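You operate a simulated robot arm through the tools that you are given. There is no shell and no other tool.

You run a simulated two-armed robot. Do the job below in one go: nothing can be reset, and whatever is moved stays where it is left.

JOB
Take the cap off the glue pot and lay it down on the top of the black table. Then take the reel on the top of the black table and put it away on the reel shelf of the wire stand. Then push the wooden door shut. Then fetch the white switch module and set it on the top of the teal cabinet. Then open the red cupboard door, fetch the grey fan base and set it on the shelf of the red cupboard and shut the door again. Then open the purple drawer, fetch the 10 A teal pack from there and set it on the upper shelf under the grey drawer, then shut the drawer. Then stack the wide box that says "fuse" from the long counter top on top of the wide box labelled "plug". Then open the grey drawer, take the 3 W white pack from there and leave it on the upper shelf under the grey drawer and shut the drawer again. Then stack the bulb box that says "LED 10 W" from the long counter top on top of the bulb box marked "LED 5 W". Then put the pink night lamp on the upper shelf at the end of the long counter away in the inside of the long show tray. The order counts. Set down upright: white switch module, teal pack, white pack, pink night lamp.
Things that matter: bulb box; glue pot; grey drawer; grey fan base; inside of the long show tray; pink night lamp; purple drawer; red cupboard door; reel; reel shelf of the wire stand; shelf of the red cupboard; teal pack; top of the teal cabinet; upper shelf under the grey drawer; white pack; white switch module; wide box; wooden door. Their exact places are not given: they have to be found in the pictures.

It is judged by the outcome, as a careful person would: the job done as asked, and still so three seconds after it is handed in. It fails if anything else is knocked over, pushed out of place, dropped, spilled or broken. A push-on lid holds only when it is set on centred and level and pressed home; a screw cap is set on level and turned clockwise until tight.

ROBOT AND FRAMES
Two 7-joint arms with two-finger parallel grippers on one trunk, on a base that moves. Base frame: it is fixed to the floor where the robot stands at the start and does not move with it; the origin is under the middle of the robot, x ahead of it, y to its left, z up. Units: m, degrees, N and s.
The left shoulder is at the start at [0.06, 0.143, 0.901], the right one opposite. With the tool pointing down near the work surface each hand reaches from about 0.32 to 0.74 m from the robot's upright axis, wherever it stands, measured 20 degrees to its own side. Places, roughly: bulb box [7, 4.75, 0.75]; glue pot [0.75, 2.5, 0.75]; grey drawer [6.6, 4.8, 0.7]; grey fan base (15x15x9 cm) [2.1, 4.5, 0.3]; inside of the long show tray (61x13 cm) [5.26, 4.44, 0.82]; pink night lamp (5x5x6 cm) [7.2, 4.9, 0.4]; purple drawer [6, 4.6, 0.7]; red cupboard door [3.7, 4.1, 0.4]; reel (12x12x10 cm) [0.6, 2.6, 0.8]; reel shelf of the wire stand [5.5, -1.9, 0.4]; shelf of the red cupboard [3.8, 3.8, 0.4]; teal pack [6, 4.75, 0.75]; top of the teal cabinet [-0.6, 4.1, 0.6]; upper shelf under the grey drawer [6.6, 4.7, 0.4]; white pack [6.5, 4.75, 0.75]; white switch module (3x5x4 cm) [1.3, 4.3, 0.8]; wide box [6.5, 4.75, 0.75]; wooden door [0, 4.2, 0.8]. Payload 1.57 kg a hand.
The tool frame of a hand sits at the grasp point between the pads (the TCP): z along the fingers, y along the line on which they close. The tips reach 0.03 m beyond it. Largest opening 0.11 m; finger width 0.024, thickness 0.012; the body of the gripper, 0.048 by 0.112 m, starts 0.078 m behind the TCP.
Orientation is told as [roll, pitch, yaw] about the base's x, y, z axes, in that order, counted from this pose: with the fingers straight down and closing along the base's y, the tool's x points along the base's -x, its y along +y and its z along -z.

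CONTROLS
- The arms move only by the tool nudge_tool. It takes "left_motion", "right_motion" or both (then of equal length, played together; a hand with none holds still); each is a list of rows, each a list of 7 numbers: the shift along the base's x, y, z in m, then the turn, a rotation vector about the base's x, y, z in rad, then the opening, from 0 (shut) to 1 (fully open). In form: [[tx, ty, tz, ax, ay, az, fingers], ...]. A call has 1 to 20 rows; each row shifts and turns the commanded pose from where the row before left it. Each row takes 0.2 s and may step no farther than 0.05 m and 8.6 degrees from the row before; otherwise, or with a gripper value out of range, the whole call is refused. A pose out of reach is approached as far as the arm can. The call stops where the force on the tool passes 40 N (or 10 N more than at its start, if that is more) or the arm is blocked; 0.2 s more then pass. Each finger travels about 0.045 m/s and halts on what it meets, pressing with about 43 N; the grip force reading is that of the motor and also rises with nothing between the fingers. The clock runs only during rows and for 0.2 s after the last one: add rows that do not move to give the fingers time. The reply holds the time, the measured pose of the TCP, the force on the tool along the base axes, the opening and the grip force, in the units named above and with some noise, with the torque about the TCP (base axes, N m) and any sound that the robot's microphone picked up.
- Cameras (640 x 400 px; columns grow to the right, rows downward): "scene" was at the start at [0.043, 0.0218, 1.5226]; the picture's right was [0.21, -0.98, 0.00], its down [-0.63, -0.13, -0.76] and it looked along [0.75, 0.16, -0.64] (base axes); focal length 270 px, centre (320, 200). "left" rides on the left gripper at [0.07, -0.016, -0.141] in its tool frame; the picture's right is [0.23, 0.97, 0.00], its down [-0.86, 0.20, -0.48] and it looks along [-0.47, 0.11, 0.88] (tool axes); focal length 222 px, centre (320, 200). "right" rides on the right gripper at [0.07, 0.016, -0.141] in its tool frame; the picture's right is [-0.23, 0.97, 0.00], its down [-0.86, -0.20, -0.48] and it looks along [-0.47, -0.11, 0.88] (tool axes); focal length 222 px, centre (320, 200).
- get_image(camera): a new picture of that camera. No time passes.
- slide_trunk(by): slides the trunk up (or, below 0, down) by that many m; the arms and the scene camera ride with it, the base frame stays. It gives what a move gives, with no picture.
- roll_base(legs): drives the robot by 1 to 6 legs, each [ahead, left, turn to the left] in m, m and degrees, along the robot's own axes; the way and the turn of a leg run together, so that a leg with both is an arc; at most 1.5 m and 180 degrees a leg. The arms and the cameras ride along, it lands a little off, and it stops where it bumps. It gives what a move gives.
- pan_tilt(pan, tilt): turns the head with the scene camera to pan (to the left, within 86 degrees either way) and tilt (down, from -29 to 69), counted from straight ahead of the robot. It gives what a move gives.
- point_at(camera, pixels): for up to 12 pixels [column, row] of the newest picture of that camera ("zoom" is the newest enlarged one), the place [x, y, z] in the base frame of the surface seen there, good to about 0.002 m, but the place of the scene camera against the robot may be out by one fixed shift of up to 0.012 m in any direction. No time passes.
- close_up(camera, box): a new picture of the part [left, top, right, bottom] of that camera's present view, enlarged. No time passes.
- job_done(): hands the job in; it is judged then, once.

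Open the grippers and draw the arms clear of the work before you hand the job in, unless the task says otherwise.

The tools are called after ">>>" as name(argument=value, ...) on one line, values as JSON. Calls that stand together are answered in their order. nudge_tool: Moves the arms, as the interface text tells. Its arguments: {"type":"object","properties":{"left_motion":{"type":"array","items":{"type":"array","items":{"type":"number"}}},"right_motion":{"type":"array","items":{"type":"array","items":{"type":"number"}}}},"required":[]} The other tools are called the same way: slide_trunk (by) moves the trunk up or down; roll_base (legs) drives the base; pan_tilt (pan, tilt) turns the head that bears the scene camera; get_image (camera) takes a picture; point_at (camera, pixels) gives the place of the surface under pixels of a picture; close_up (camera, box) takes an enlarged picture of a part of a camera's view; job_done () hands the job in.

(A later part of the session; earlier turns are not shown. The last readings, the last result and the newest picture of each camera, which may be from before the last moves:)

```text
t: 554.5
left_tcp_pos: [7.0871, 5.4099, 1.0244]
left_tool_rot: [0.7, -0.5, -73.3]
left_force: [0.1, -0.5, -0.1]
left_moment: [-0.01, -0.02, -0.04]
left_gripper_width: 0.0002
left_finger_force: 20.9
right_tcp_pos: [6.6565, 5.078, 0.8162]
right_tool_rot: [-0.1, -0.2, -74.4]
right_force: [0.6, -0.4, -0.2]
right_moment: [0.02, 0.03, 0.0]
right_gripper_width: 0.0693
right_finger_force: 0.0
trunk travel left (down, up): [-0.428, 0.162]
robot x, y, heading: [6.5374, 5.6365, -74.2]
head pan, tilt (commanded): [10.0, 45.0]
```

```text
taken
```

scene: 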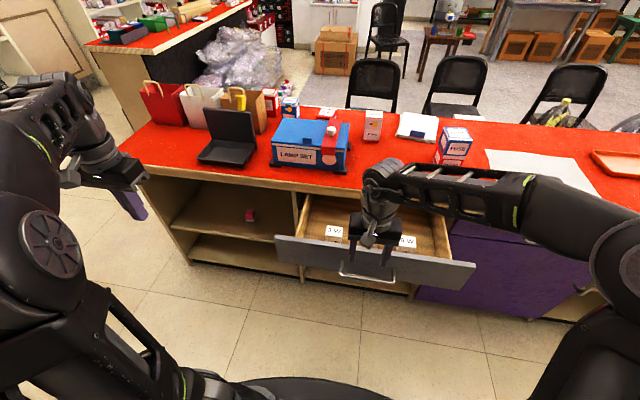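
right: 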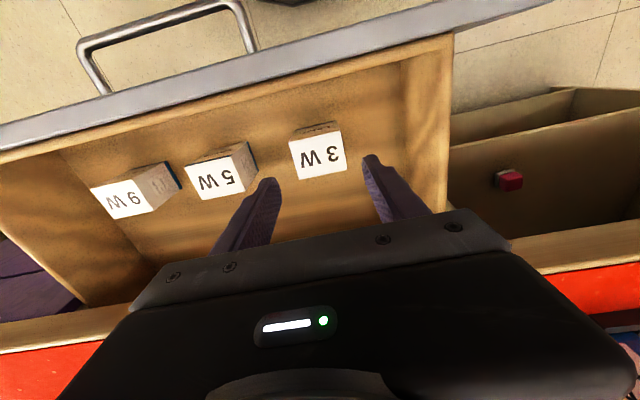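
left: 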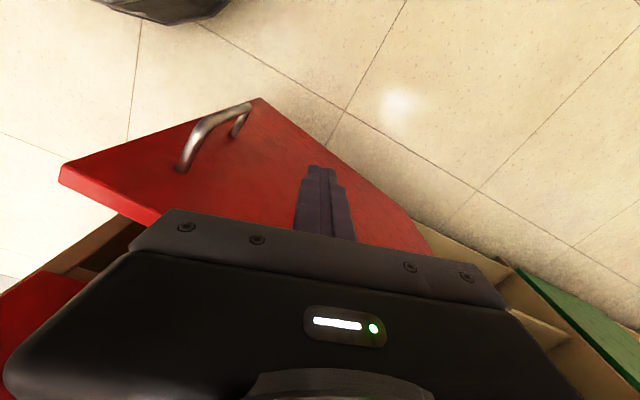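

Plenty of clearance. I descend and grip the 3 W pack.

>>> nudge_tool(right_motion=[[0, -0.002, -0.04, 0, 0, 0, 0.63], [0, 0, -0.04, 0, 0, 0, 0.63], [0, 0, -0.032, 0, 0, 0, 0.63], [0, 0, 0, 0, 0, 0, 0.63], [0, 0, 0, 0, 0, 0, 0.4], [0, 0, 0, 0, 0, 0, 0.3], [0, 0, 0, 0, 0, 0, 0.3]])

>>> get_image(camera="right")

```text
t: 556.1
left_tcp_pos: [7.0857, 5.4092, 1.0249]
left_tool_rot: [0.8, -0.5, -73.2]
left_force: [-0.1, 0.3, -0.9]
left_moment: [0.01, 0.01, -0.04]
left_gripper_width: 0.0
left_finger_force: 21.5
right_tcp_pos: [6.6575, 5.0757, 0.7049]
right_tool_rot: [-0.2, -0.1, -74.3]
right_force: [0.2, 0.3, 0.3]
right_moment: [-0.03, 0.01, 0.02]
right_gripper_width: 0.0553
right_finger_force: 30.5
trunk travel left (down, up): [-0.428, 0.162]
robot x, y, heading: [6.5332, 5.6352, -74.1]
head pan, tilt (commanded): [10.0, 45.0]
```

```text
taken
```

right: 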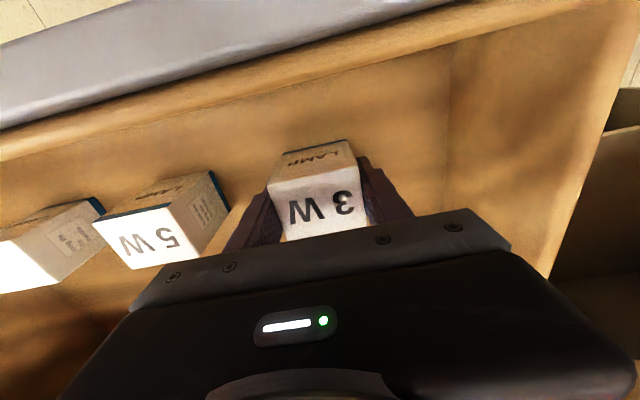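

Gripped. I lift it out and carry it over the counter to the free spot where FUSE had stood.

>>> nudge_tool(right_motion=[[0, 0, 0.02, 0, 0, 0, 0.3], [0, 0, 0.045, 0, 0, 0, 0.3], [0, 0, 0.045, 0, 0, 0, 0.3], [0, 0, 0.045, 0, 0, 0, 0.3], [0, 0, 0.045, 0, 0, 0, 0.3]])

>>> roll_base(legs=[[0, -0.215, 0], [0.14, 0, 0]])

>>> get_image(camera="right")

>>> get_image(camera="scene")

```text
t: 557.3
left_tcp_pos: [7.0868, 5.4105, 1.0253]
left_tool_rot: [0.6, -0.5, -73.3]
left_force: [-0.3, -0.1, -0.9]
left_moment: [-0.04, -0.03, -0.04]
left_gripper_width: 0.0001
left_finger_force: 20.9
right_tcp_pos: [6.6583, 5.0778, 0.9042]
right_tool_rot: [-0.2, -0.1, -74.3]
right_force: [0.7, 0.5, -0.9]
right_moment: [0.0, 0.03, 0.01]
right_gripper_width: 0.0553
right_finger_force: 42.8
trunk travel left (down, up): [-0.428, 0.162]
robot x, y, heading: [6.5345, 5.6345, -74.2]
head pan, tilt (commanded): [10.0, 45.0]
```

```text
t: 559.9
left_tcp_pos: [6.9162, 5.2133, 1.0252]
left_tool_rot: [0.6, -0.3, -73.2]
left_force: [0.8, 0.1, 0.5]
left_moment: [0.02, 0.01, 0.01]
left_gripper_width: 0.0
left_finger_force: 21.0
right_tcp_pos: [6.4874, 4.8798, 0.903]
right_tool_rot: [-0.1, -0.1, -74.3]
right_force: [-0.1, 0.5, -0.4]
right_moment: [0.04, 0.01, 0.01]
right_gripper_width: 0.0552
right_finger_force: 43.0
trunk travel left (down, up): [-0.428, 0.162]
robot x, y, heading: [6.3607, 5.4421, -73.9]
head pan, tilt (commanded): [10.0, 45.0]
```

```text
taken
```

right: 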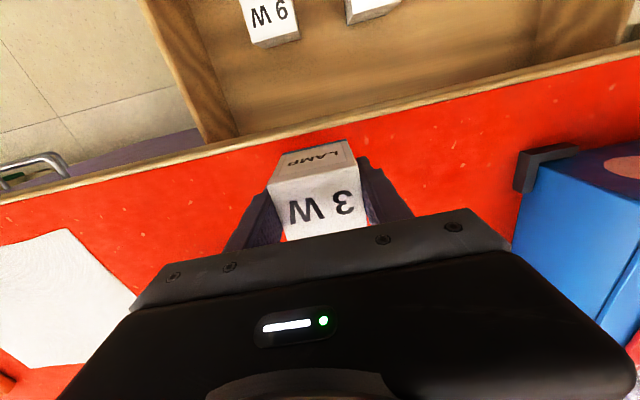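

```text
taken
```

scene: 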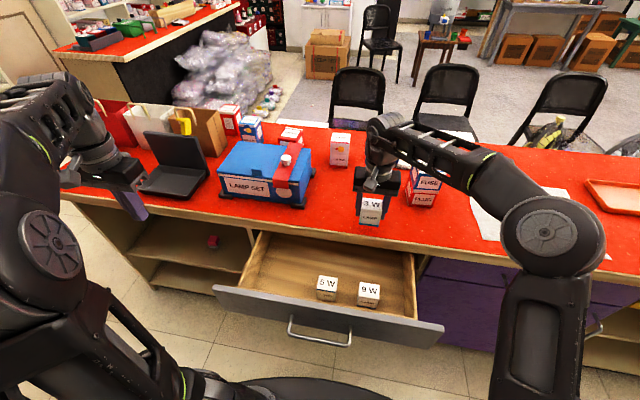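

The pack is over the free spot (a≈7.56, d≈2.95). I shift 2.5 cm in and lower in small steps.

>>> nudge_tool(right_motion=[[0.0067, -0.0241, 0, 0, 0, 0, 0.3], [0, 0, -0.02, 0, 0, 0, 0.3], [0, 0, -0.012, 0, 0, 0, 0.3], [0, 0, -0.003, 0, 0, 0, 0.3]])

```text
t: 560.9
left_tcp_pos: [6.9162, 5.215, 1.0255]
left_tool_rot: [0.7, -0.5, -73.3]
left_force: [-0.1, -0.1, -0.8]
left_moment: [0.01, -0.01, 0.02]
left_gripper_width: 0.0
left_finger_force: 22.0
right_tcp_pos: [6.4938, 4.8555, 0.868]
right_tool_rot: [-0.2, -0.1, -74.3]
right_force: [-0.5, -0.3, -1.2]
right_moment: [0.02, 0.04, 0.04]
right_gripper_width: 0.0553
right_finger_force: 42.4
trunk travel left (down, up): [-0.428, 0.162]
robot x, y, heading: [6.3697, 5.4359, -73.9]
head pan, tilt (commanded): [10.0, 45.0]
```

>>> nudge_tool(right_motion=[[0, 0, -0.0015, 0, 0, 0, 0.3]])

>>> nudge_tool(right_motion=[[0, 0, -0.0015, 0, 0, 0, 0.3]])

```text
t: 561.3
left_tcp_pos: [6.9169, 5.2148, 1.0242]
left_tool_rot: [0.7, -0.5, -73.4]
left_force: [-0.4, -0.6, -0.6]
left_moment: [-0.03, 0.0, 0.02]
left_gripper_width: 0.0
left_finger_force: 21.3
right_tcp_pos: [6.4944, 4.8569, 0.8679]
right_tool_rot: [-0.1, -0.1, -74.3]
right_force: [0.5, -0.9, -0.6]
right_moment: [-0.01, 0.0, -0.04]
right_gripper_width: 0.0554
right_finger_force: 43.4
trunk travel left (down, up): [-0.428, 0.162]
robot x, y, heading: [6.3659, 5.444, -74.2]
head pan, tilt (commanded): [10.0, 45.0]
```

```text
t: 561.7
left_tcp_pos: [6.9164, 5.2145, 1.0243]
left_tool_rot: [0.6, -0.6, -73.4]
left_force: [-0.3, 0.6, 0.3]
left_moment: [0.0, -0.03, -0.01]
left_gripper_width: 0.0
left_finger_force: 21.4
right_tcp_pos: [6.4932, 4.8562, 0.8657]
right_tool_rot: [-0.1, -0.1, -74.4]
right_force: [-0.2, 0.4, -0.3]
right_moment: [0.02, 0.02, -0.01]
right_gripper_width: 0.0552
right_finger_force: 43.4
trunk travel left (down, up): [-0.428, 0.162]
robot x, y, heading: [6.366, 5.4412, -74.1]
head pan, tilt (commanded): [10.0, 45.0]
```

>>> nudge_tool(right_motion=[[0, 0, -0.001, 0, 0, 0, 0.3]])

>>> nudge_tool(right_motion=[[0, 0, -0.001, 0, 0, 0, 0.3]])

```text
t: 562.1
left_tcp_pos: [6.9158, 5.2141, 1.0249]
left_tool_rot: [0.7, -0.4, -73.3]
left_force: [-1.0, -0.1, 0.6]
left_moment: [0.01, 0.0, -0.03]
left_gripper_width: 0.0003
left_finger_force: 21.2
right_tcp_pos: [6.4946, 4.8558, 0.8642]
right_tool_rot: [-0.1, -0.1, -74.2]
right_force: [-1.1, -0.1, 0.6]
right_moment: [0.0, -0.04, 0.01]
right_gripper_width: 0.0552
right_finger_force: 42.9
trunk travel left (down, up): [-0.428, 0.162]
robot x, y, heading: [6.3624, 5.4378, -74.1]
head pan, tilt (commanded): [10.0, 45.0]
```

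```text
t: 562.5
left_tcp_pos: [6.9154, 5.2151, 1.0254]
left_tool_rot: [0.7, -0.5, -73.2]
left_force: [1.3, -1.1, 0.6]
left_moment: [0.01, 0.03, 0.01]
left_gripper_width: 0.0002
left_finger_force: 21.7
right_tcp_pos: [6.4935, 4.8563, 0.8647]
right_tool_rot: [0.0, -0.2, -74.3]
right_force: [-0.2, -1.0, 5.5]
right_moment: [0.02, -0.19, -0.01]
right_gripper_width: 0.0553
right_finger_force: 42.8
trunk travel left (down, up): [-0.428, 0.162]
robot x, y, heading: [6.3654, 5.4412, -74.0]
head pan, tilt (commanded): [10.0, 45.0]
```

Contact. I release, rise, and draw the hand back over the aisle.

>>> nudge_tool(right_motion=[[0, 0, 0, 0, 0, 0, 0.55], [0, 0, 0, 0, 0, 0, 0.68], [0, 0, 0, 0, 0, 0, 0.68], [0, 0, 0.04, 0, 0, 0, 0.68], [0, 0, 0.04, 0, 0, 0, 0.68], [-0.011, 0.039, 0, 0, 0, 0, 0.4], [-0.011, 0.039, 0, 0, 0, 0, 0], [-0.011, 0.039, 0, 0, 0, 0, 0]])

>>> get_image(camera="right")

```text
t: 564.3
left_tcp_pos: [6.9152, 5.2142, 1.0259]
left_tool_rot: [0.7, -0.5, -73.2]
left_force: [-0.3, 0.1, 0.5]
left_moment: [0.0, -0.01, -0.02]
left_gripper_width: 0.0002
left_finger_force: 21.5
right_tcp_pos: [6.4585, 4.9782, 0.9374]
right_tool_rot: [-0.2, -0.2, -74.1]
right_force: [0.5, 0.3, -0.2]
right_moment: [0.0, -0.03, -0.01]
right_gripper_width: 0.0066
right_finger_force: 0.2
right hand out of reach, approached as far as the arm can: row 5
trunk travel left (down, up): [-0.428, 0.162]
robot x, y, heading: [6.3666, 5.4397, -73.9]
head pan, tilt (commanded): [10.0, 45.0]
```

```text
taken
```

right: 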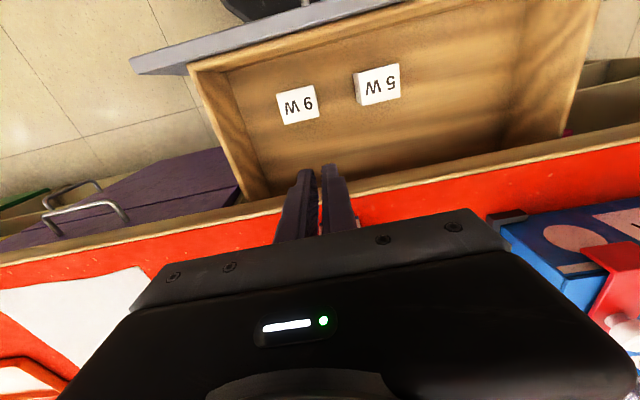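

I back the base, bring the closed fingers to the outer side of the grey drawer's front and push it most of the way in (leaving it slightly open).

>>> roll_base(legs=[[-0.17, 0, 0]])

>>> nudge_tool(right_motion=[[0.01, 0.025, 0, 0, 0, 0, 0], [0, 0, -0.045, 0, 0, 0, 0], [0, 0, -0.045, 0, 0, 0, 0], [0, 0, -0.045, 0, 0, 0, 0], [0, 0, -0.033, 0, 0, 0, 0]])

>>> get_image(camera="scene")

>>> get_image(camera="right")

```text
t: 565.8
left_tcp_pos: [6.8695, 5.3786, 1.0248]
left_tool_rot: [0.8, -0.5, -73.2]
left_force: [0.8, 0.0, 0.3]
left_moment: [-0.03, -0.05, -0.01]
left_gripper_width: 0.0001
left_finger_force: 21.3
right_tcp_pos: [6.412, 5.1395, 0.9383]
right_tool_rot: [-0.1, -0.2, -74.1]
right_force: [-0.6, 0.5, 0.7]
right_moment: [-0.01, 0.0, 0.01]
right_gripper_width: 0.0
right_finger_force: 21.3
trunk travel left (down, up): [-0.428, 0.162]
robot x, y, heading: [6.3143, 5.6042, -74.0]
head pan, tilt (commanded): [10.0, 45.0]
```

```text
t: 567.0
left_tcp_pos: [6.8694, 5.3767, 1.0244]
left_tool_rot: [0.6, -0.4, -73.2]
left_force: [0.0, -0.1, -0.6]
left_moment: [0.01, 0.02, 0.0]
left_gripper_width: 0.0
left_finger_force: 20.8
right_tcp_pos: [6.4217, 5.1639, 0.7701]
right_tool_rot: [-0.1, -0.1, -74.3]
right_force: [-0.2, 0.0, -0.1]
right_moment: [0.01, 0.01, -0.03]
right_gripper_width: 0.0002
right_finger_force: 21.0
trunk travel left (down, up): [-0.428, 0.162]
robot x, y, heading: [6.3146, 5.6019, -74.1]
head pan, tilt (commanded): [10.0, 45.0]
```

```text
taken
```

scene: 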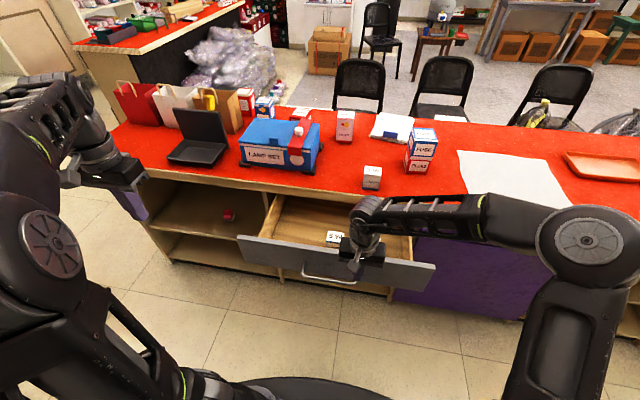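

```text
taken
```

right: 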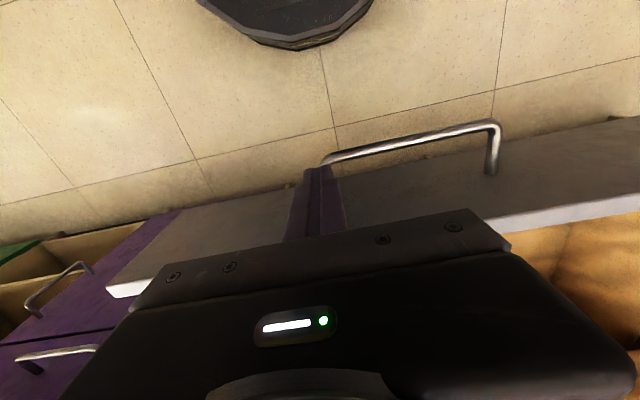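

The white pack stands on the counter. I push the grey drawer in ~22 cm.

>>> nudge_tool(right_motion=[[0.0081, -0.0289, 0, 0, 0, 0, 0], [0.0081, -0.0289, 0, 0, 0, 0, 0], [0.0081, -0.0289, 0, 0, 0, 0, 0], [0.0081, -0.0289, 0, 0, 0, 0, 0], [0.0081, -0.0289, 0, 0, 0, 0, 0], [0.0054, -0.0193, 0, 0, 0, 0, 0]])

>>> get_image(camera="scene")

```text
t: 568.4
left_tcp_pos: [6.8702, 5.3786, 1.0248]
left_tool_rot: [0.5, -0.5, -73.2]
left_force: [-0.2, 0.2, 0.1]
left_moment: [-0.01, 0.02, -0.01]
left_gripper_width: 0.0
left_finger_force: 21.4
right_tcp_pos: [6.4694, 5.0016, 0.7684]
right_tool_rot: [-0.3, 0.0, -74.2]
right_force: [-0.2, -0.6, 0.5]
right_moment: [-0.01, 0.0, 0.01]
right_gripper_width: 0.0001
right_finger_force: 21.0
trunk travel left (down, up): [-0.428, 0.162]
robot x, y, heading: [6.3147, 5.604, -73.9]
head pan, tilt (commanded): [10.0, 45.0]
```

```text
taken
```

scene: 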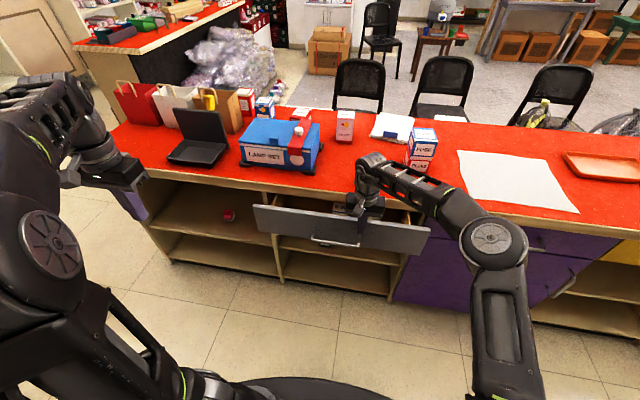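

I push 4–5 cm more, still leaving it a little open.

>>> nudge_tool(right_motion=[[0.0054, -0.0193, 0, 0, 0, 0, 0], [0.0054, -0.0193, 0, 0, 0, 0, 0], [0.0027, -0.0096, 0, 0, 0, 0, 0]])

>>> close_up(camera="scene", box=[230, 160, 450, 310])

>>> point_at(camera="zoom", pixels=[[120, 150], [200, 165], [450, 215], [520, 225], [400, 60]])

```text
t: 569.2
left_tcp_pos: [6.8694, 5.3784, 1.0245]
left_tool_rot: [0.5, -0.5, -73.2]
left_force: [0.0, 0.1, -1.1]
left_moment: [-0.02, 0.0, -0.03]
left_gripper_width: 0.0
left_finger_force: 21.7
right_tcp_pos: [6.4819, 4.9545, 0.7693]
right_tool_rot: [-0.1, -0.2, -74.2]
right_force: [0.3, 0.3, 0.0]
right_moment: [-0.02, 0.03, 0.02]
right_gripper_width: 0.0
right_finger_force: 21.3
trunk travel left (down, up): [-0.428, 0.162]
robot x, y, heading: [6.3186, 5.6042, -73.7]
head pan, tilt (commanded): [10.0, 45.0]
```

```text
2.67 times, centred on (340, 235) of scene
```

zoom: 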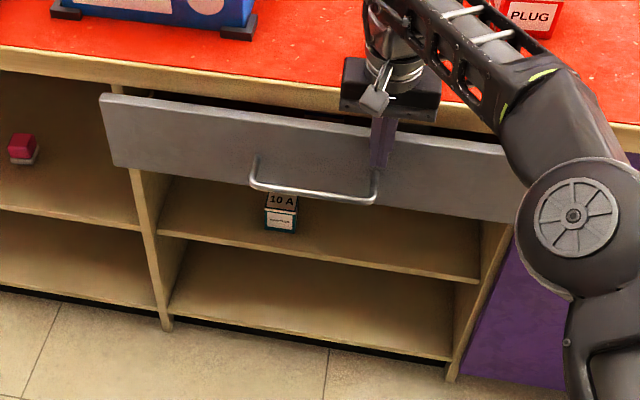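

```text
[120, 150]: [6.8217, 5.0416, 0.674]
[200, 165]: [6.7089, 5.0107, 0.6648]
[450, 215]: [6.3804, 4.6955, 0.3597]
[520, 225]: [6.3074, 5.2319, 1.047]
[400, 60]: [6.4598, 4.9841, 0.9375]
```

The drawer is left ~5 cm open. I retreat the hand, then prepare the tilted re-grip of the 3 W pack on the counter.

>>> nudge_tool(right_motion=[[-0.0108, 0.0385, 0, 0, 0, 0, 0], [-0.0108, 0.0385, 0.02, 0, 0, 0, 0], [0, 0, 0.045, 0, 0, 0, 0.3], [0, 0, 0.045, 0, 0, 0, 0.6], [0, 0, 0.045, 0, 0, 0, 0.72]])

>>> slide_trunk(by=0.1)

>>> nudge_tool(right_motion=[[0, 0, 0, -0.1396, -0.0391, 0, 0.72], [0, 0, 0, -0.1396, -0.0391, 0, 0.72], [0, 0, 0, -0.1396, -0.0391, 0, 0.72], [0, 0, 0, -0.1396, -0.0391, 0, 0.72], [0, 0, 0, -0.1396, -0.0391, 0, 0.72], [0, 0, 0, -0.1396, -0.0391, 0, 0.72]])

>>> roll_base(legs=[[0.11, 0.02, -0.5]])

>>> get_image(camera="right")

```text
t: 570.4
left_tcp_pos: [6.871, 5.3782, 1.024]
left_tool_rot: [0.5, -0.5, -73.2]
left_force: [-0.4, 0.3, -0.4]
left_moment: [0.03, -0.01, 0.0]
left_gripper_width: 0.0001
left_finger_force: 20.6
right_tcp_pos: [6.4613, 5.0293, 0.926]
right_tool_rot: [-0.1, -0.3, -74.0]
right_force: [1.4, 1.1, 0.1]
right_moment: [-0.02, 0.08, 0.02]
right_gripper_width: 0.064
right_finger_force: 0.0
trunk travel left (down, up): [-0.428, 0.162]
robot x, y, heading: [6.3151, 5.6048, -73.8]
head pan, tilt (commanded): [10.0, 45.0]
```

```text
t: 571.7
left_tcp_pos: [6.8703, 5.3772, 1.1242]
left_tool_rot: [0.7, -0.6, -73.2]
left_force: [0.0, 0.3, 0.1]
left_moment: [-0.01, 0.0, -0.01]
left_gripper_width: 0.0002
left_finger_force: 21.1
right_tcp_pos: [6.4596, 5.0278, 1.0247]
right_tool_rot: [-0.1, -0.3, -74.2]
right_force: [0.1, -0.3, 0.1]
right_moment: [-0.01, 0.05, -0.02]
right_gripper_width: 0.0793
right_finger_force: 0.1
trunk travel left (down, up): [-0.528, 0.062]
robot x, y, heading: [6.3165, 5.6009, -73.9]
head pan, tilt (commanded): [10.0, 45.0]
```

```text
t: 573.1
left_tcp_pos: [6.8695, 5.3786, 1.1253]
left_tool_rot: [0.7, -0.4, -73.2]
left_force: [-0.4, 0.1, -0.2]
left_moment: [0.01, 0.04, 0.03]
left_gripper_width: 0.0001
left_finger_force: 21.8
right_tcp_pos: [6.4599, 5.0281, 1.0246]
right_tool_rot: [-0.2, -50.0, -74.1]
right_force: [0.0, -0.1, 0.0]
right_moment: [-0.01, -0.02, 0.0]
right_gripper_width: 0.0792
right_finger_force: 0.1
trunk travel left (down, up): [-0.528, 0.062]
robot x, y, heading: [6.3184, 5.6009, -74.2]
head pan, tilt (commanded): [10.0, 45.0]
```

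```text
t: 574.3
left_tcp_pos: [6.9166, 5.2739, 1.1236]
left_tool_rot: [0.6, -0.3, -73.6]
left_force: [-0.1, -1.1, 0.0]
left_moment: [0.04, 0.01, -0.02]
left_gripper_width: 0.0001
left_finger_force: 21.4
right_tcp_pos: [6.505, 4.9293, 1.0242]
right_tool_rot: [-0.3, -49.9, -74.5]
right_force: [0.4, -0.2, 0.5]
right_moment: [0.03, -0.01, -0.05]
right_gripper_width: 0.0793
right_finger_force: 0.0
trunk travel left (down, up): [-0.528, 0.062]
robot x, y, heading: [6.3671, 5.505, -74.2]
head pan, tilt (commanded): [10.0, 45.0]
```

```text
taken
```

right: 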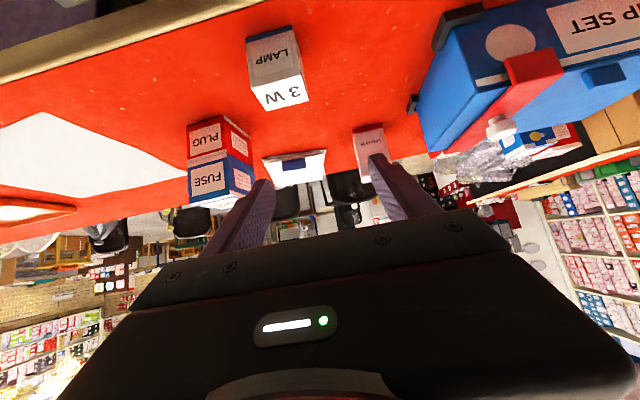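

The 3 W pack is at (275,70). I measure its faces.

>>> close_up(camera="right", box=[220, 10, 350, 120])

>>> point_at(camera="zoom", pixels=[[190, 275], [300, 245], [305, 335], [210, 355], [250, 305], [240, 180]])

```text
3.64 times, centred on (285, 65) of right
```

zoom: 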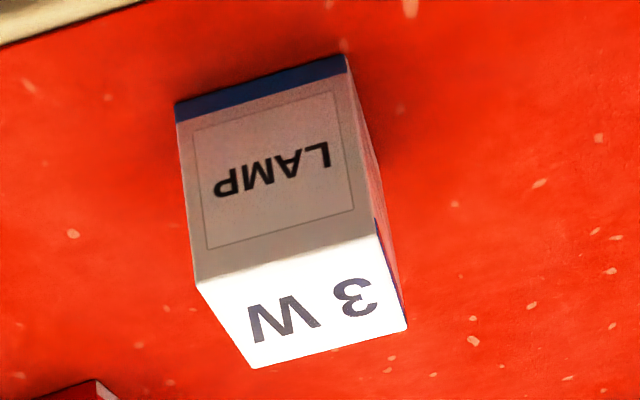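

```text
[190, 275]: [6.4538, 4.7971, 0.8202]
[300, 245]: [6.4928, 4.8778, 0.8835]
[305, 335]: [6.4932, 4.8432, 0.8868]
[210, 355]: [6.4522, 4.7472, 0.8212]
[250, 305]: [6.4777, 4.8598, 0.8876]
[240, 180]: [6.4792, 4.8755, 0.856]
```

Its centre is (6.495,4.857). I line up behind it and slide the fingers in along the tool axis.

>>> nudge_tool(right_motion=[[-0.0207, 0.0204, -0.0299, 0, 0, 0, 0.72], [-0.0207, 0.0204, -0.0299, 0, 0, 0, 0.72], [0.0078, -0.0283, -0.0246, 0, 0, 0, 0.72], [0.0078, -0.0283, -0.0246, 0, 0, 0, 0.72]])

>>> get_image(camera="right")

```text
t: 575.3
left_tcp_pos: [6.9177, 5.2745, 1.1239]
left_tool_rot: [0.6, -0.5, -73.6]
left_force: [0.0, 0.1, -0.5]
left_moment: [0.0, -0.03, 0.0]
left_gripper_width: 0.0
left_finger_force: 21.3
right_tcp_pos: [6.4802, 4.91, 0.9129]
right_tool_rot: [-0.4, -50.0, -74.6]
right_force: [0.1, -0.4, 0.7]
right_moment: [0.02, 0.03, 0.02]
right_gripper_width: 0.0791
right_finger_force: 0.1
trunk travel left (down, up): [-0.528, 0.062]
robot x, y, heading: [6.3647, 5.5068, -74.2]
head pan, tilt (commanded): [10.0, 45.0]
```

```text
taken
```

right: 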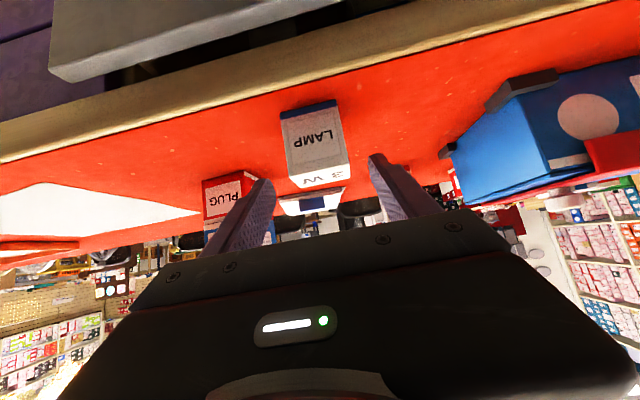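

The pack is centred. I slide in and close.

>>> nudge_tool(right_motion=[[0.0074, -0.0265, -0.0235, 0, 0, 0, 0.72], [0.0074, -0.0265, -0.0235, 0, 0, 0, 0.72], [0, 0, 0, 0, 0, 0, 0.72], [0, 0, 0, 0, 0, 0, 0.4], [0, 0, 0, 0, 0, 0, 0.3], [0, 0, 0, 0, 0, 0, 0.3], [0, 0, 0, 0, 0, 0, 0.3]])

>>> nudge_tool(right_motion=[[0, 0, 0.02, 0, 0, 0, 0.3], [0, 0, 0.04, 0, 0, 0, 0.3]])

>>> get_image(camera="right")

```text
t: 576.9
left_tcp_pos: [6.9182, 5.2745, 1.1252]
left_tool_rot: [0.8, -0.4, -73.6]
left_force: [0.5, 0.3, -0.3]
left_moment: [0.02, -0.01, 0.0]
left_gripper_width: 0.0
left_finger_force: 21.3
right_tcp_pos: [6.4939, 4.8574, 0.8678]
right_tool_rot: [-0.3, -50.0, -74.6]
right_force: [-0.3, 0.5, -1.1]
right_moment: [0.0, -0.03, 0.0]
right_gripper_width: 0.0553
right_finger_force: 36.2
trunk travel left (down, up): [-0.528, 0.062]
robot x, y, heading: [6.3656, 5.5031, -74.4]
head pan, tilt (commanded): [10.0, 45.0]
```

```text
t: 577.5
left_tcp_pos: [6.9168, 5.2758, 1.1241]
left_tool_rot: [0.7, -0.5, -73.7]
left_force: [0.5, 0.8, -0.1]
left_moment: [0.01, -0.02, 0.01]
left_gripper_width: 0.0
left_finger_force: 20.8
right_tcp_pos: [6.4952, 4.8583, 0.9273]
right_tool_rot: [-0.3, -50.0, -74.6]
right_force: [0.0, 0.8, -0.3]
right_moment: [-0.03, -0.03, 0.01]
right_gripper_width: 0.0553
right_finger_force: 43.0
trunk travel left (down, up): [-0.528, 0.062]
robot x, y, heading: [6.3704, 5.5061, -74.4]
head pan, tilt (commanded): [10.0, 45.0]
```

```text
taken
```

right: 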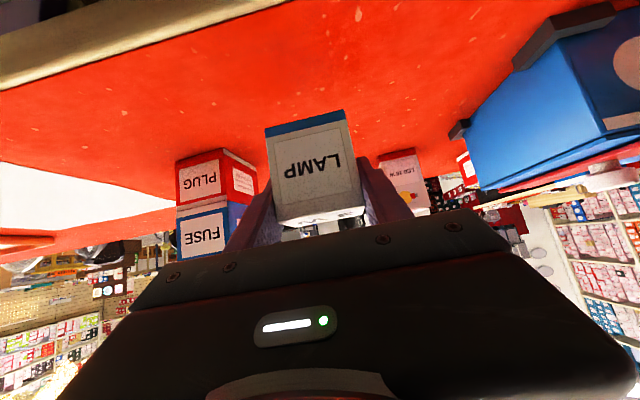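

The pack is held. I back off, shift right to a≈7.475, then lower the trunk in front of the shelf.

>>> roll_base(legs=[[-0.125, 0, 0], [0, -0.085, 0]])

>>> slide_trunk(by=-0.4)

>>> slide_trunk(by=-0.1)

>>> get_image(camera="right")

>>> get_image(camera="scene")

```text
t: 579.5
left_tcp_pos: [6.7992, 5.3739, 1.1258]
left_tool_rot: [0.6, -0.5, -73.5]
left_force: [-0.5, 0.2, -0.2]
left_moment: [0.0, -0.07, 0.01]
left_gripper_width: 0.0
left_finger_force: 21.2
right_tcp_pos: [6.3768, 4.9558, 0.9274]
right_tool_rot: [-0.2, -50.0, -74.5]
right_force: [0.0, 0.3, -0.5]
right_moment: [0.03, -0.01, 0.03]
right_gripper_width: 0.0548
right_finger_force: 43.2
trunk travel left (down, up): [-0.528, 0.062]
robot x, y, heading: [6.2547, 5.6009, -74.1]
head pan, tilt (commanded): [10.0, 45.0]
```

```text
t: 583.3
left_tcp_pos: [6.8014, 5.3741, 0.7242]
left_tool_rot: [0.7, -0.4, -73.5]
left_force: [-0.8, 0.5, 0.5]
left_moment: [-0.02, 0.02, -0.03]
left_gripper_width: 0.0005
left_finger_force: 21.2
right_tcp_pos: [6.379, 4.9565, 0.5262]
right_tool_rot: [-0.2, -50.1, -74.4]
right_force: [0.2, 0.7, -0.1]
right_moment: [-0.02, 0.01, 0.02]
right_gripper_width: 0.0553
right_finger_force: 43.3
trunk travel left (down, up): [-0.128, 0.462]
robot x, y, heading: [6.2538, 5.6032, -74.5]
head pan, tilt (commanded): [10.0, 45.0]
```

```text
t: 584.6
left_tcp_pos: [6.8012, 5.3733, 0.6252]
left_tool_rot: [0.7, -0.5, -73.5]
left_force: [0.1, 0.1, 0.0]
left_moment: [0.03, -0.02, 0.03]
left_gripper_width: 0.0
left_finger_force: 21.0
right_tcp_pos: [6.3782, 4.9565, 0.4274]
right_tool_rot: [-0.3, -50.0, -74.4]
right_force: [-0.3, 0.1, -0.6]
right_moment: [-0.03, 0.03, 0.0]
right_gripper_width: 0.0551
right_finger_force: 42.8
trunk travel left (down, up): [-0.028, 0.562]
robot x, y, heading: [6.2494, 5.604, -74.2]
head pan, tilt (commanded): [10.0, 45.0]
```

```text
taken
```

right: 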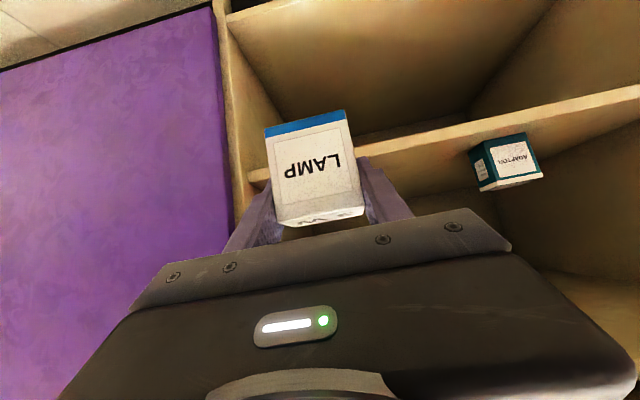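

```text
taken
```

scene: 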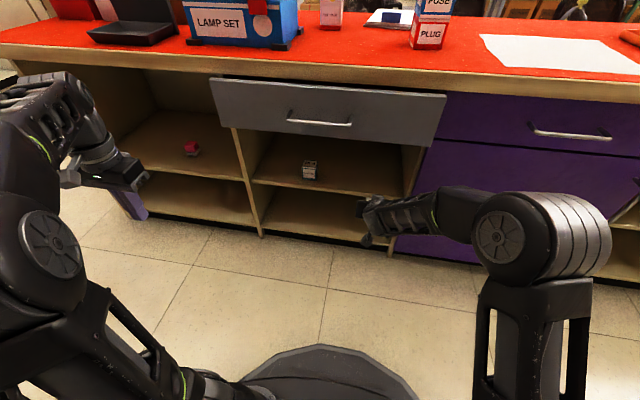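

I check the right post and the shelf edge relative to the hand.

>>> point_at(camera="right", pixels=[[240, 80], [228, 60], [258, 176], [430, 138], [250, 130], [245, 165]])

```text
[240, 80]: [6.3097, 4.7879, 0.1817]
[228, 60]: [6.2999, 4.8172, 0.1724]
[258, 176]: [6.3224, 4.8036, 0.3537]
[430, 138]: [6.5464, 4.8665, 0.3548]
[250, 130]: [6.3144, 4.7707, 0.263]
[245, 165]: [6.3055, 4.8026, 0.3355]
```

Clear by ~4.5 cm. I drive ahead 0.187 m.

>>> roll_base(legs=[[0.187, 0, 0]])

>>> get_image(camera="right")

>>> get_image(camera="scene")

```text
t: 586.2
left_tcp_pos: [6.8527, 5.1931, 0.625]
left_tool_rot: [0.6, -0.6, -73.4]
left_force: [0.0, 0.0, -0.5]
left_moment: [-0.01, 0.02, 0.0]
left_gripper_width: 0.0
left_finger_force: 21.3
right_tcp_pos: [6.4314, 4.7733, 0.4258]
right_tool_rot: [-0.3, -50.1, -74.4]
right_force: [0.3, 0.5, -0.9]
right_moment: [-0.01, 0.0, -0.04]
right_gripper_width: 0.0551
right_finger_force: 42.3
trunk travel left (down, up): [-0.028, 0.562]
robot x, y, heading: [6.3014, 5.4198, -74.0]
head pan, tilt (commanded): [10.0, 45.0]
```

```text
taken
```

right: 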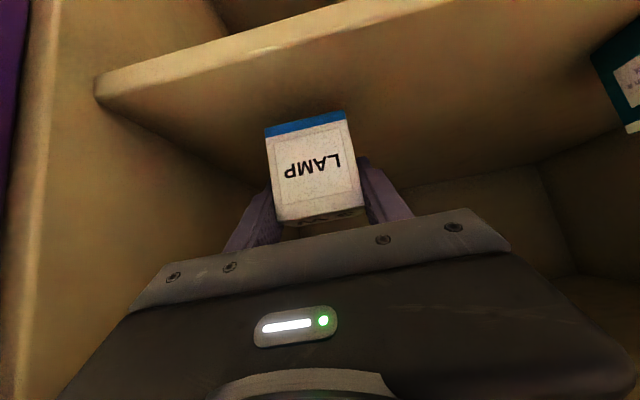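

```text
taken
```

scene: 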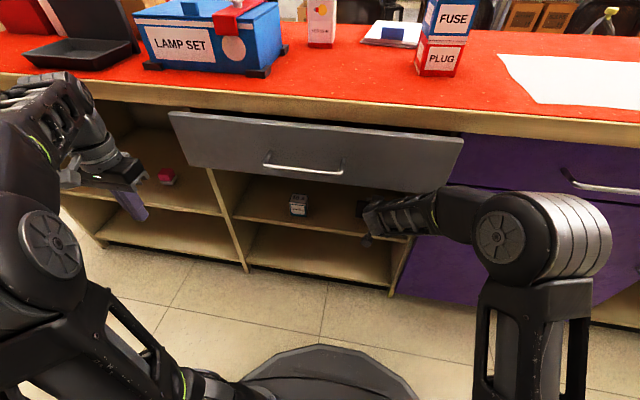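

Over the shelf. I lower gently.

>>> nudge_tool(right_motion=[[0, 0, -0.008, 0, 0, 0, 0.3], [0, 0, -0.005, 0, 0, 0, 0.3], [0, 0, -0.002, 0, 0, 0, 0.3]])

>>> nudge_tool(right_motion=[[0, 0, -0.0015, 0, 0, 0, 0.3]])

>>> nudge_tool(right_motion=[[0, 0, -0.0015, 0, 0, 0, 0.3]])

```text
t: 587.0
left_tcp_pos: [6.8527, 5.193, 0.6249]
left_tool_rot: [0.7, -0.4, -73.5]
left_force: [-0.4, 0.0, 1.1]
left_moment: [0.0, 0.0, -0.03]
left_gripper_width: 0.0
left_finger_force: 21.6
right_tcp_pos: [6.4318, 4.7742, 0.4117]
right_tool_rot: [-0.3, -50.0, -74.3]
right_force: [-0.8, -0.9, 1.0]
right_moment: [-0.02, 0.0, 0.02]
right_gripper_width: 0.0553
right_finger_force: 43.1
trunk travel left (down, up): [-0.028, 0.562]
robot x, y, heading: [6.3014, 5.4183, -74.2]
head pan, tilt (commanded): [10.0, 45.0]
```

```text
t: 587.4
left_tcp_pos: [6.8523, 5.1941, 0.6239]
left_tool_rot: [0.8, -0.6, -73.3]
left_force: [0.1, 0.4, 0.5]
left_moment: [-0.02, -0.06, -0.02]
left_gripper_width: 0.0
left_finger_force: 21.9
right_tcp_pos: [6.4309, 4.7739, 0.411]
right_tool_rot: [-0.3, -49.9, -74.4]
right_force: [0.0, 0.6, -1.4]
right_moment: [0.02, 0.0, 0.02]
right_gripper_width: 0.0552
right_finger_force: 42.9
trunk travel left (down, up): [-0.028, 0.562]
robot x, y, heading: [6.3004, 5.4181, -73.8]
head pan, tilt (commanded): [10.0, 45.0]
```

```text
t: 587.8
left_tcp_pos: [6.8534, 5.1933, 0.6239]
left_tool_rot: [0.7, -0.5, -73.4]
left_force: [-0.5, -0.8, 0.1]
left_moment: [-0.01, 0.01, 0.01]
left_gripper_width: 0.0
left_finger_force: 21.4
right_tcp_pos: [6.4319, 4.7752, 0.4084]
right_tool_rot: [-0.2, -50.1, -74.4]
right_force: [-0.2, -0.3, -1.3]
right_moment: [0.0, 0.02, 0.02]
right_gripper_width: 0.055
right_finger_force: 43.4
trunk travel left (down, up): [-0.028, 0.562]
robot x, y, heading: [6.3064, 5.4177, -74.3]
head pan, tilt (commanded): [10.0, 45.0]
```

>>> nudge_tool(right_motion=[[0, 0, -0.001, 0, 0, 0, 0.3]])

>>> nudge_tool(right_motion=[[0, 0, -0.001, 0, 0, 0, 0.3]])

>>> nudge_tool(right_motion=[[0, 0, -0.001, 0, 0, 0, 0.3]])

```text
t: 588.2
left_tcp_pos: [6.8519, 5.1935, 0.6247]
left_tool_rot: [0.7, -0.6, -73.3]
left_force: [0.5, -0.7, 0.1]
left_moment: [-0.01, -0.03, 0.0]
left_gripper_width: 0.0
left_finger_force: 21.3
right_tcp_pos: [6.4315, 4.7752, 0.4069]
right_tool_rot: [-0.2, -50.0, -74.3]
right_force: [0.0, 0.7, -0.8]
right_moment: [0.01, 0.01, -0.01]
right_gripper_width: 0.0551
right_finger_force: 42.6
trunk travel left (down, up): [-0.028, 0.562]
robot x, y, heading: [6.3027, 5.4229, -74.2]
head pan, tilt (commanded): [10.0, 45.0]
```

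```text
t: 588.6
left_tcp_pos: [6.8522, 5.1937, 0.6258]
left_tool_rot: [0.8, -0.5, -73.4]
left_force: [-0.1, 0.5, 0.4]
left_moment: [0.0, 0.01, 0.01]
left_gripper_width: 0.0
left_finger_force: 21.3
right_tcp_pos: [6.4326, 4.7747, 0.4079]
right_tool_rot: [-0.3, -50.1, -74.5]
right_force: [0.3, 1.5, 3.0]
right_moment: [0.18, -0.03, 0.11]
right_gripper_width: 0.0551
right_finger_force: 43.0
trunk travel left (down, up): [-0.028, 0.562]
robot x, y, heading: [6.3021, 5.417, -74.0]
head pan, tilt (commanded): [10.0, 45.0]
```

```text
t: 589.0
left_tcp_pos: [6.8528, 5.1946, 0.6248]
left_tool_rot: [0.8, -0.5, -73.3]
left_force: [0.2, 0.6, -0.2]
left_moment: [0.07, -0.02, -0.01]
left_gripper_width: 0.0001
left_finger_force: 21.0
right_tcp_pos: [6.4317, 4.7744, 0.4069]
right_tool_rot: [-0.2, -50.2, -74.4]
right_force: [-2.3, 3.7, 10.3]
right_moment: [0.41, -0.09, 0.06]
right_gripper_width: 0.0551
right_finger_force: 42.7
trunk travel left (down, up): [-0.028, 0.562]
robot x, y, heading: [6.2982, 5.4211, -74.2]
head pan, tilt (commanded): [10.0, 45.0]
```

Contact (10 N). I open and withdraw along the tool axis, then back the base out.

>>> nudge_tool(right_motion=[[0, 0, 0, 0, 0, 0, 0.55], [0, 0, 0, 0, 0, 0, 0.68], [0, 0, 0, 0, 0, 0, 0.7], [-0.0041, 0.0148, 0.0129, 0, 0, 0, 0.7], [-0.0061, 0.0221, 0.0193, 0, 0, 0, 0.7], [-0.0061, 0.0221, 0.0193, 0, 0, 0, 0.7]])

>>> get_image(camera="right")

>>> roll_base(legs=[[-0.2, 0, 0]])

>>> close_up(camera="scene", box=[180, 60, 460, 270])

```text
t: 590.4
left_tcp_pos: [6.8531, 5.1943, 0.6251]
left_tool_rot: [0.7, -0.4, -73.4]
left_force: [0.1, -0.2, 0.1]
left_moment: [0.0, 0.04, 0.01]
left_gripper_width: 0.0
left_finger_force: 21.7
right_tcp_pos: [6.4156, 4.8342, 0.4573]
right_tool_rot: [-0.3, -50.0, -74.5]
right_force: [0.0, 0.4, 0.1]
right_moment: [0.0, -0.01, 0.0]
right_gripper_width: 0.077
right_finger_force: 0.0
trunk travel left (down, up): [-0.028, 0.562]
robot x, y, heading: [6.2975, 5.4182, -74.3]
head pan, tilt (commanded): [10.0, 45.0]
```

```text
taken
```

right: 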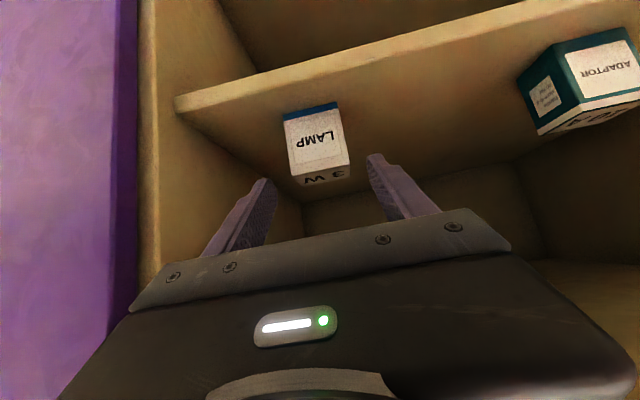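

```text
t: 592.0
left_tcp_pos: [6.798, 5.3863, 0.6241]
left_tool_rot: [0.7, -0.5, -73.4]
left_force: [0.5, 0.0, -0.1]
left_moment: [-0.04, -0.02, -0.03]
left_gripper_width: 0.0001
left_finger_force: 21.4
right_tcp_pos: [6.3618, 5.0247, 0.4575]
right_tool_rot: [-0.3, -50.0, -74.5]
right_force: [0.0, 0.2, -0.2]
right_moment: [0.03, 0.05, -0.02]
right_gripper_width: 0.0772
right_finger_force: 0.0
trunk travel left (down, up): [-0.028, 0.562]
robot x, y, heading: [6.2492, 5.6118, -73.9]
head pan, tilt (commanded): [10.0, 45.0]
```

```text
1.90 times, centred on (320, 165) of scene
```

zoom: 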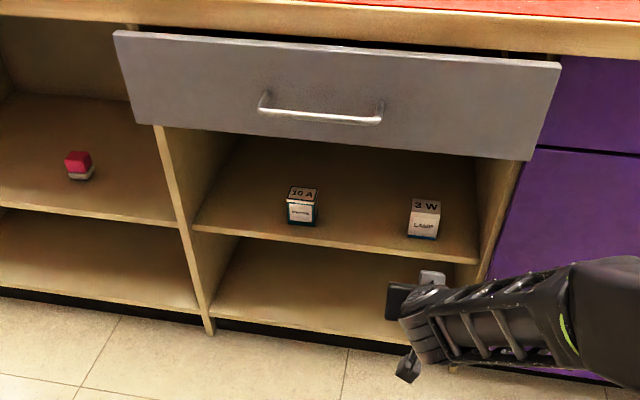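

Both packs stand upright on the upper shelf. Now I shut the grey drawer: raise the trunk, straighten the hand and line up with the handle.

>>> slide_trunk(by=0.4)

>>> nudge_tool(right_motion=[[0, 0, 0, 0.1396, 0.0391, 0, 0.5], [0, 0, 0, 0.1396, 0.0391, 0, 0.3], [0, 0, 0, 0.1396, 0.0391, 0, 0], [0, 0, 0, 0.1396, 0.0391, 0, 0], [0, 0, 0, 0.1396, 0.0391, 0, 0], [0, 0, 0, 0.1396, 0.0391, 0, 0]])

>>> roll_base(legs=[[0, 0.165, 0]])

>>> get_image(camera="right")

```text
t: 595.8
left_tcp_pos: [6.7985, 5.3853, 1.0248]
left_tool_rot: [0.7, -0.5, -73.4]
left_force: [-0.3, 0.4, -0.2]
left_moment: [0.02, 0.0, -0.01]
left_gripper_width: 0.0
left_finger_force: 21.3
right_tcp_pos: [6.3604, 5.0252, 0.858]
right_tool_rot: [-0.3, -50.0, -74.4]
right_force: [0.2, 0.7, -0.2]
right_moment: [0.0, -0.01, -0.01]
right_gripper_width: 0.077
right_finger_force: 0.1
trunk travel left (down, up): [-0.428, 0.162]
robot x, y, heading: [6.2489, 5.6124, -74.3]
head pan, tilt (commanded): [10.0, 45.0]
```

```text
t: 597.2
left_tcp_pos: [6.7976, 5.3853, 1.025]
left_tool_rot: [0.8, -0.6, -73.4]
left_force: [-0.3, 0.1, 1.5]
left_moment: [0.03, 0.02, 0.0]
left_gripper_width: 0.0001
left_finger_force: 21.1
right_tcp_pos: [6.361, 5.0254, 0.8572]
right_tool_rot: [-0.2, 0.0, -74.4]
right_force: [-0.1, 0.6, 0.0]
right_moment: [0.0, -0.01, 0.0]
right_gripper_width: 0.0001
right_finger_force: 21.9
trunk travel left (down, up): [-0.428, 0.162]
robot x, y, heading: [6.2456, 5.6117, -73.9]
head pan, tilt (commanded): [10.0, 45.0]
```

```text
t: 598.6
left_tcp_pos: [6.9573, 5.4293, 1.0239]
left_tool_rot: [0.6, -0.6, -73.6]
left_force: [0.3, 0.6, 0.5]
left_moment: [-0.03, 0.02, 0.02]
left_gripper_width: 0.0
left_finger_force: 21.3
right_tcp_pos: [6.519, 5.0708, 0.8566]
right_tool_rot: [-0.3, -0.2, -74.4]
right_force: [-0.1, 0.4, -0.8]
right_moment: [-0.02, 0.0, 0.02]
right_gripper_width: 0.0
right_finger_force: 21.1
trunk travel left (down, up): [-0.428, 0.162]
robot x, y, heading: [6.4074, 5.6526, -74.3]
head pan, tilt (commanded): [10.0, 45.0]
```

```text
taken
```

right: 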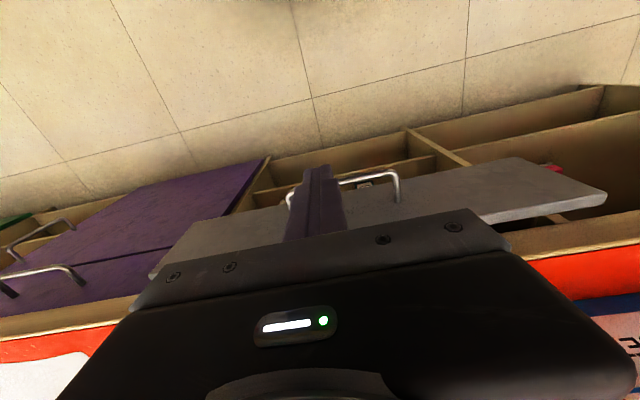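

I lower the closed fingers in front of the handle bar and push on it until the drawer is home.

>>> nudge_tool(right_motion=[[0, 0, -0.045, 0, 0, 0, 0], [0, 0, -0.045, 0, 0, 0, 0], [0, 0, -0.045, 0, 0, 0, 0], [0.0054, -0.0193, 0, 0, 0, 0, 0], [0.0054, -0.0193, 0, 0, 0, 0, 0], [0.0054, -0.0193, 0, 0, 0, 0, 0], [0.0054, -0.0193, 0, 0, 0, 0, 0]])

>>> close_up(camera="scene", box=[220, 150, 460, 320])

```text
t: 600.2
left_tcp_pos: [6.9561, 5.4279, 1.0242]
left_tool_rot: [0.7, -0.6, -73.6]
left_force: [-0.5, -0.6, -0.2]
left_moment: [-0.02, 0.02, -0.01]
left_gripper_width: 0.0002
left_finger_force: 21.4
right_tcp_pos: [6.5393, 4.9923, 0.7224]
right_tool_rot: [-0.4, -0.3, -74.6]
right_force: [0.4, -1.0, -0.6]
right_moment: [-0.01, 0.0, 0.0]
right_gripper_width: 0.0001
right_finger_force: 20.8
trunk travel left (down, up): [-0.428, 0.162]
robot x, y, heading: [6.4072, 5.6564, -74.2]
head pan, tilt (commanded): [10.0, 45.0]
```

```text
2.35 times, centred on (340, 235) of scene
```

zoom: 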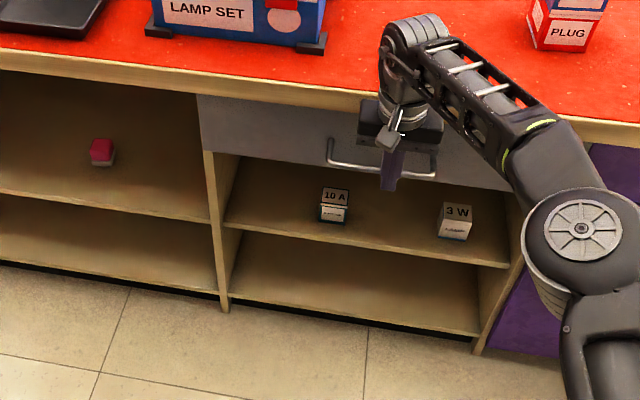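

Almost shut. I push the last bit gently.

>>> nudge_tool(right_motion=[[0.0027, -0.0096, 0, 0, 0, 0, 0], [0.0027, -0.0096, 0, 0, 0, 0, 0]])

>>> close_up(camera="scene", box=[220, 150, 460, 320])

>>> point_at(camera="zoom", pixels=[[240, 130], [290, 150], [470, 170], [490, 180], [520, 240], [560, 230], [215, 180]])

```text
t: 600.8
left_tcp_pos: [6.9562, 5.4271, 1.0245]
left_tool_rot: [0.8, -0.5, -73.6]
left_force: [-0.5, 0.5, 0.4]
left_moment: [-0.01, 0.01, 0.0]
left_gripper_width: 0.0
left_finger_force: 21.0
right_tcp_pos: [6.5428, 4.9827, 0.7221]
right_tool_rot: [-0.3, -0.2, -74.5]
right_force: [0.0, 0.3, -0.3]
right_moment: [0.01, 0.0, 0.01]
right_gripper_width: 0.0
right_finger_force: 21.6
right hand out of reach, approached as far as the arm can: row 2
trunk travel left (down, up): [-0.428, 0.162]
robot x, y, heading: [6.4053, 5.6577, -74.3]
head pan, tilt (commanded): [10.0, 45.0]
```

```text
2.35 times, centred on (340, 235) of scene
```

zoom: 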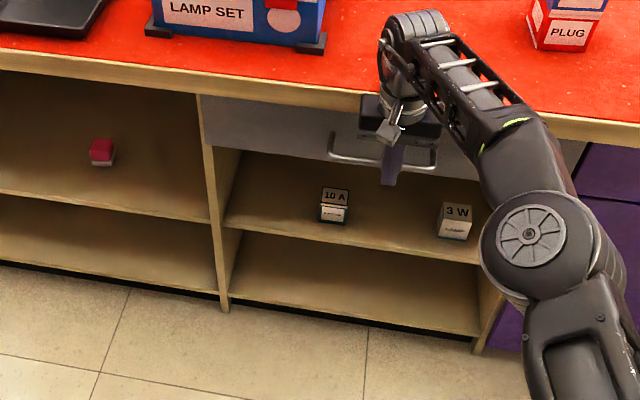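

```text
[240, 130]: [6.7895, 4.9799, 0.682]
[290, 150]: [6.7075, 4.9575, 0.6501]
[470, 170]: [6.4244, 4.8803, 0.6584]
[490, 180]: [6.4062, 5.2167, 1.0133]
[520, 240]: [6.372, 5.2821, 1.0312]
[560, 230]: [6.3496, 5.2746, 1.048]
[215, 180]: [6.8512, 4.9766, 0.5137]
```

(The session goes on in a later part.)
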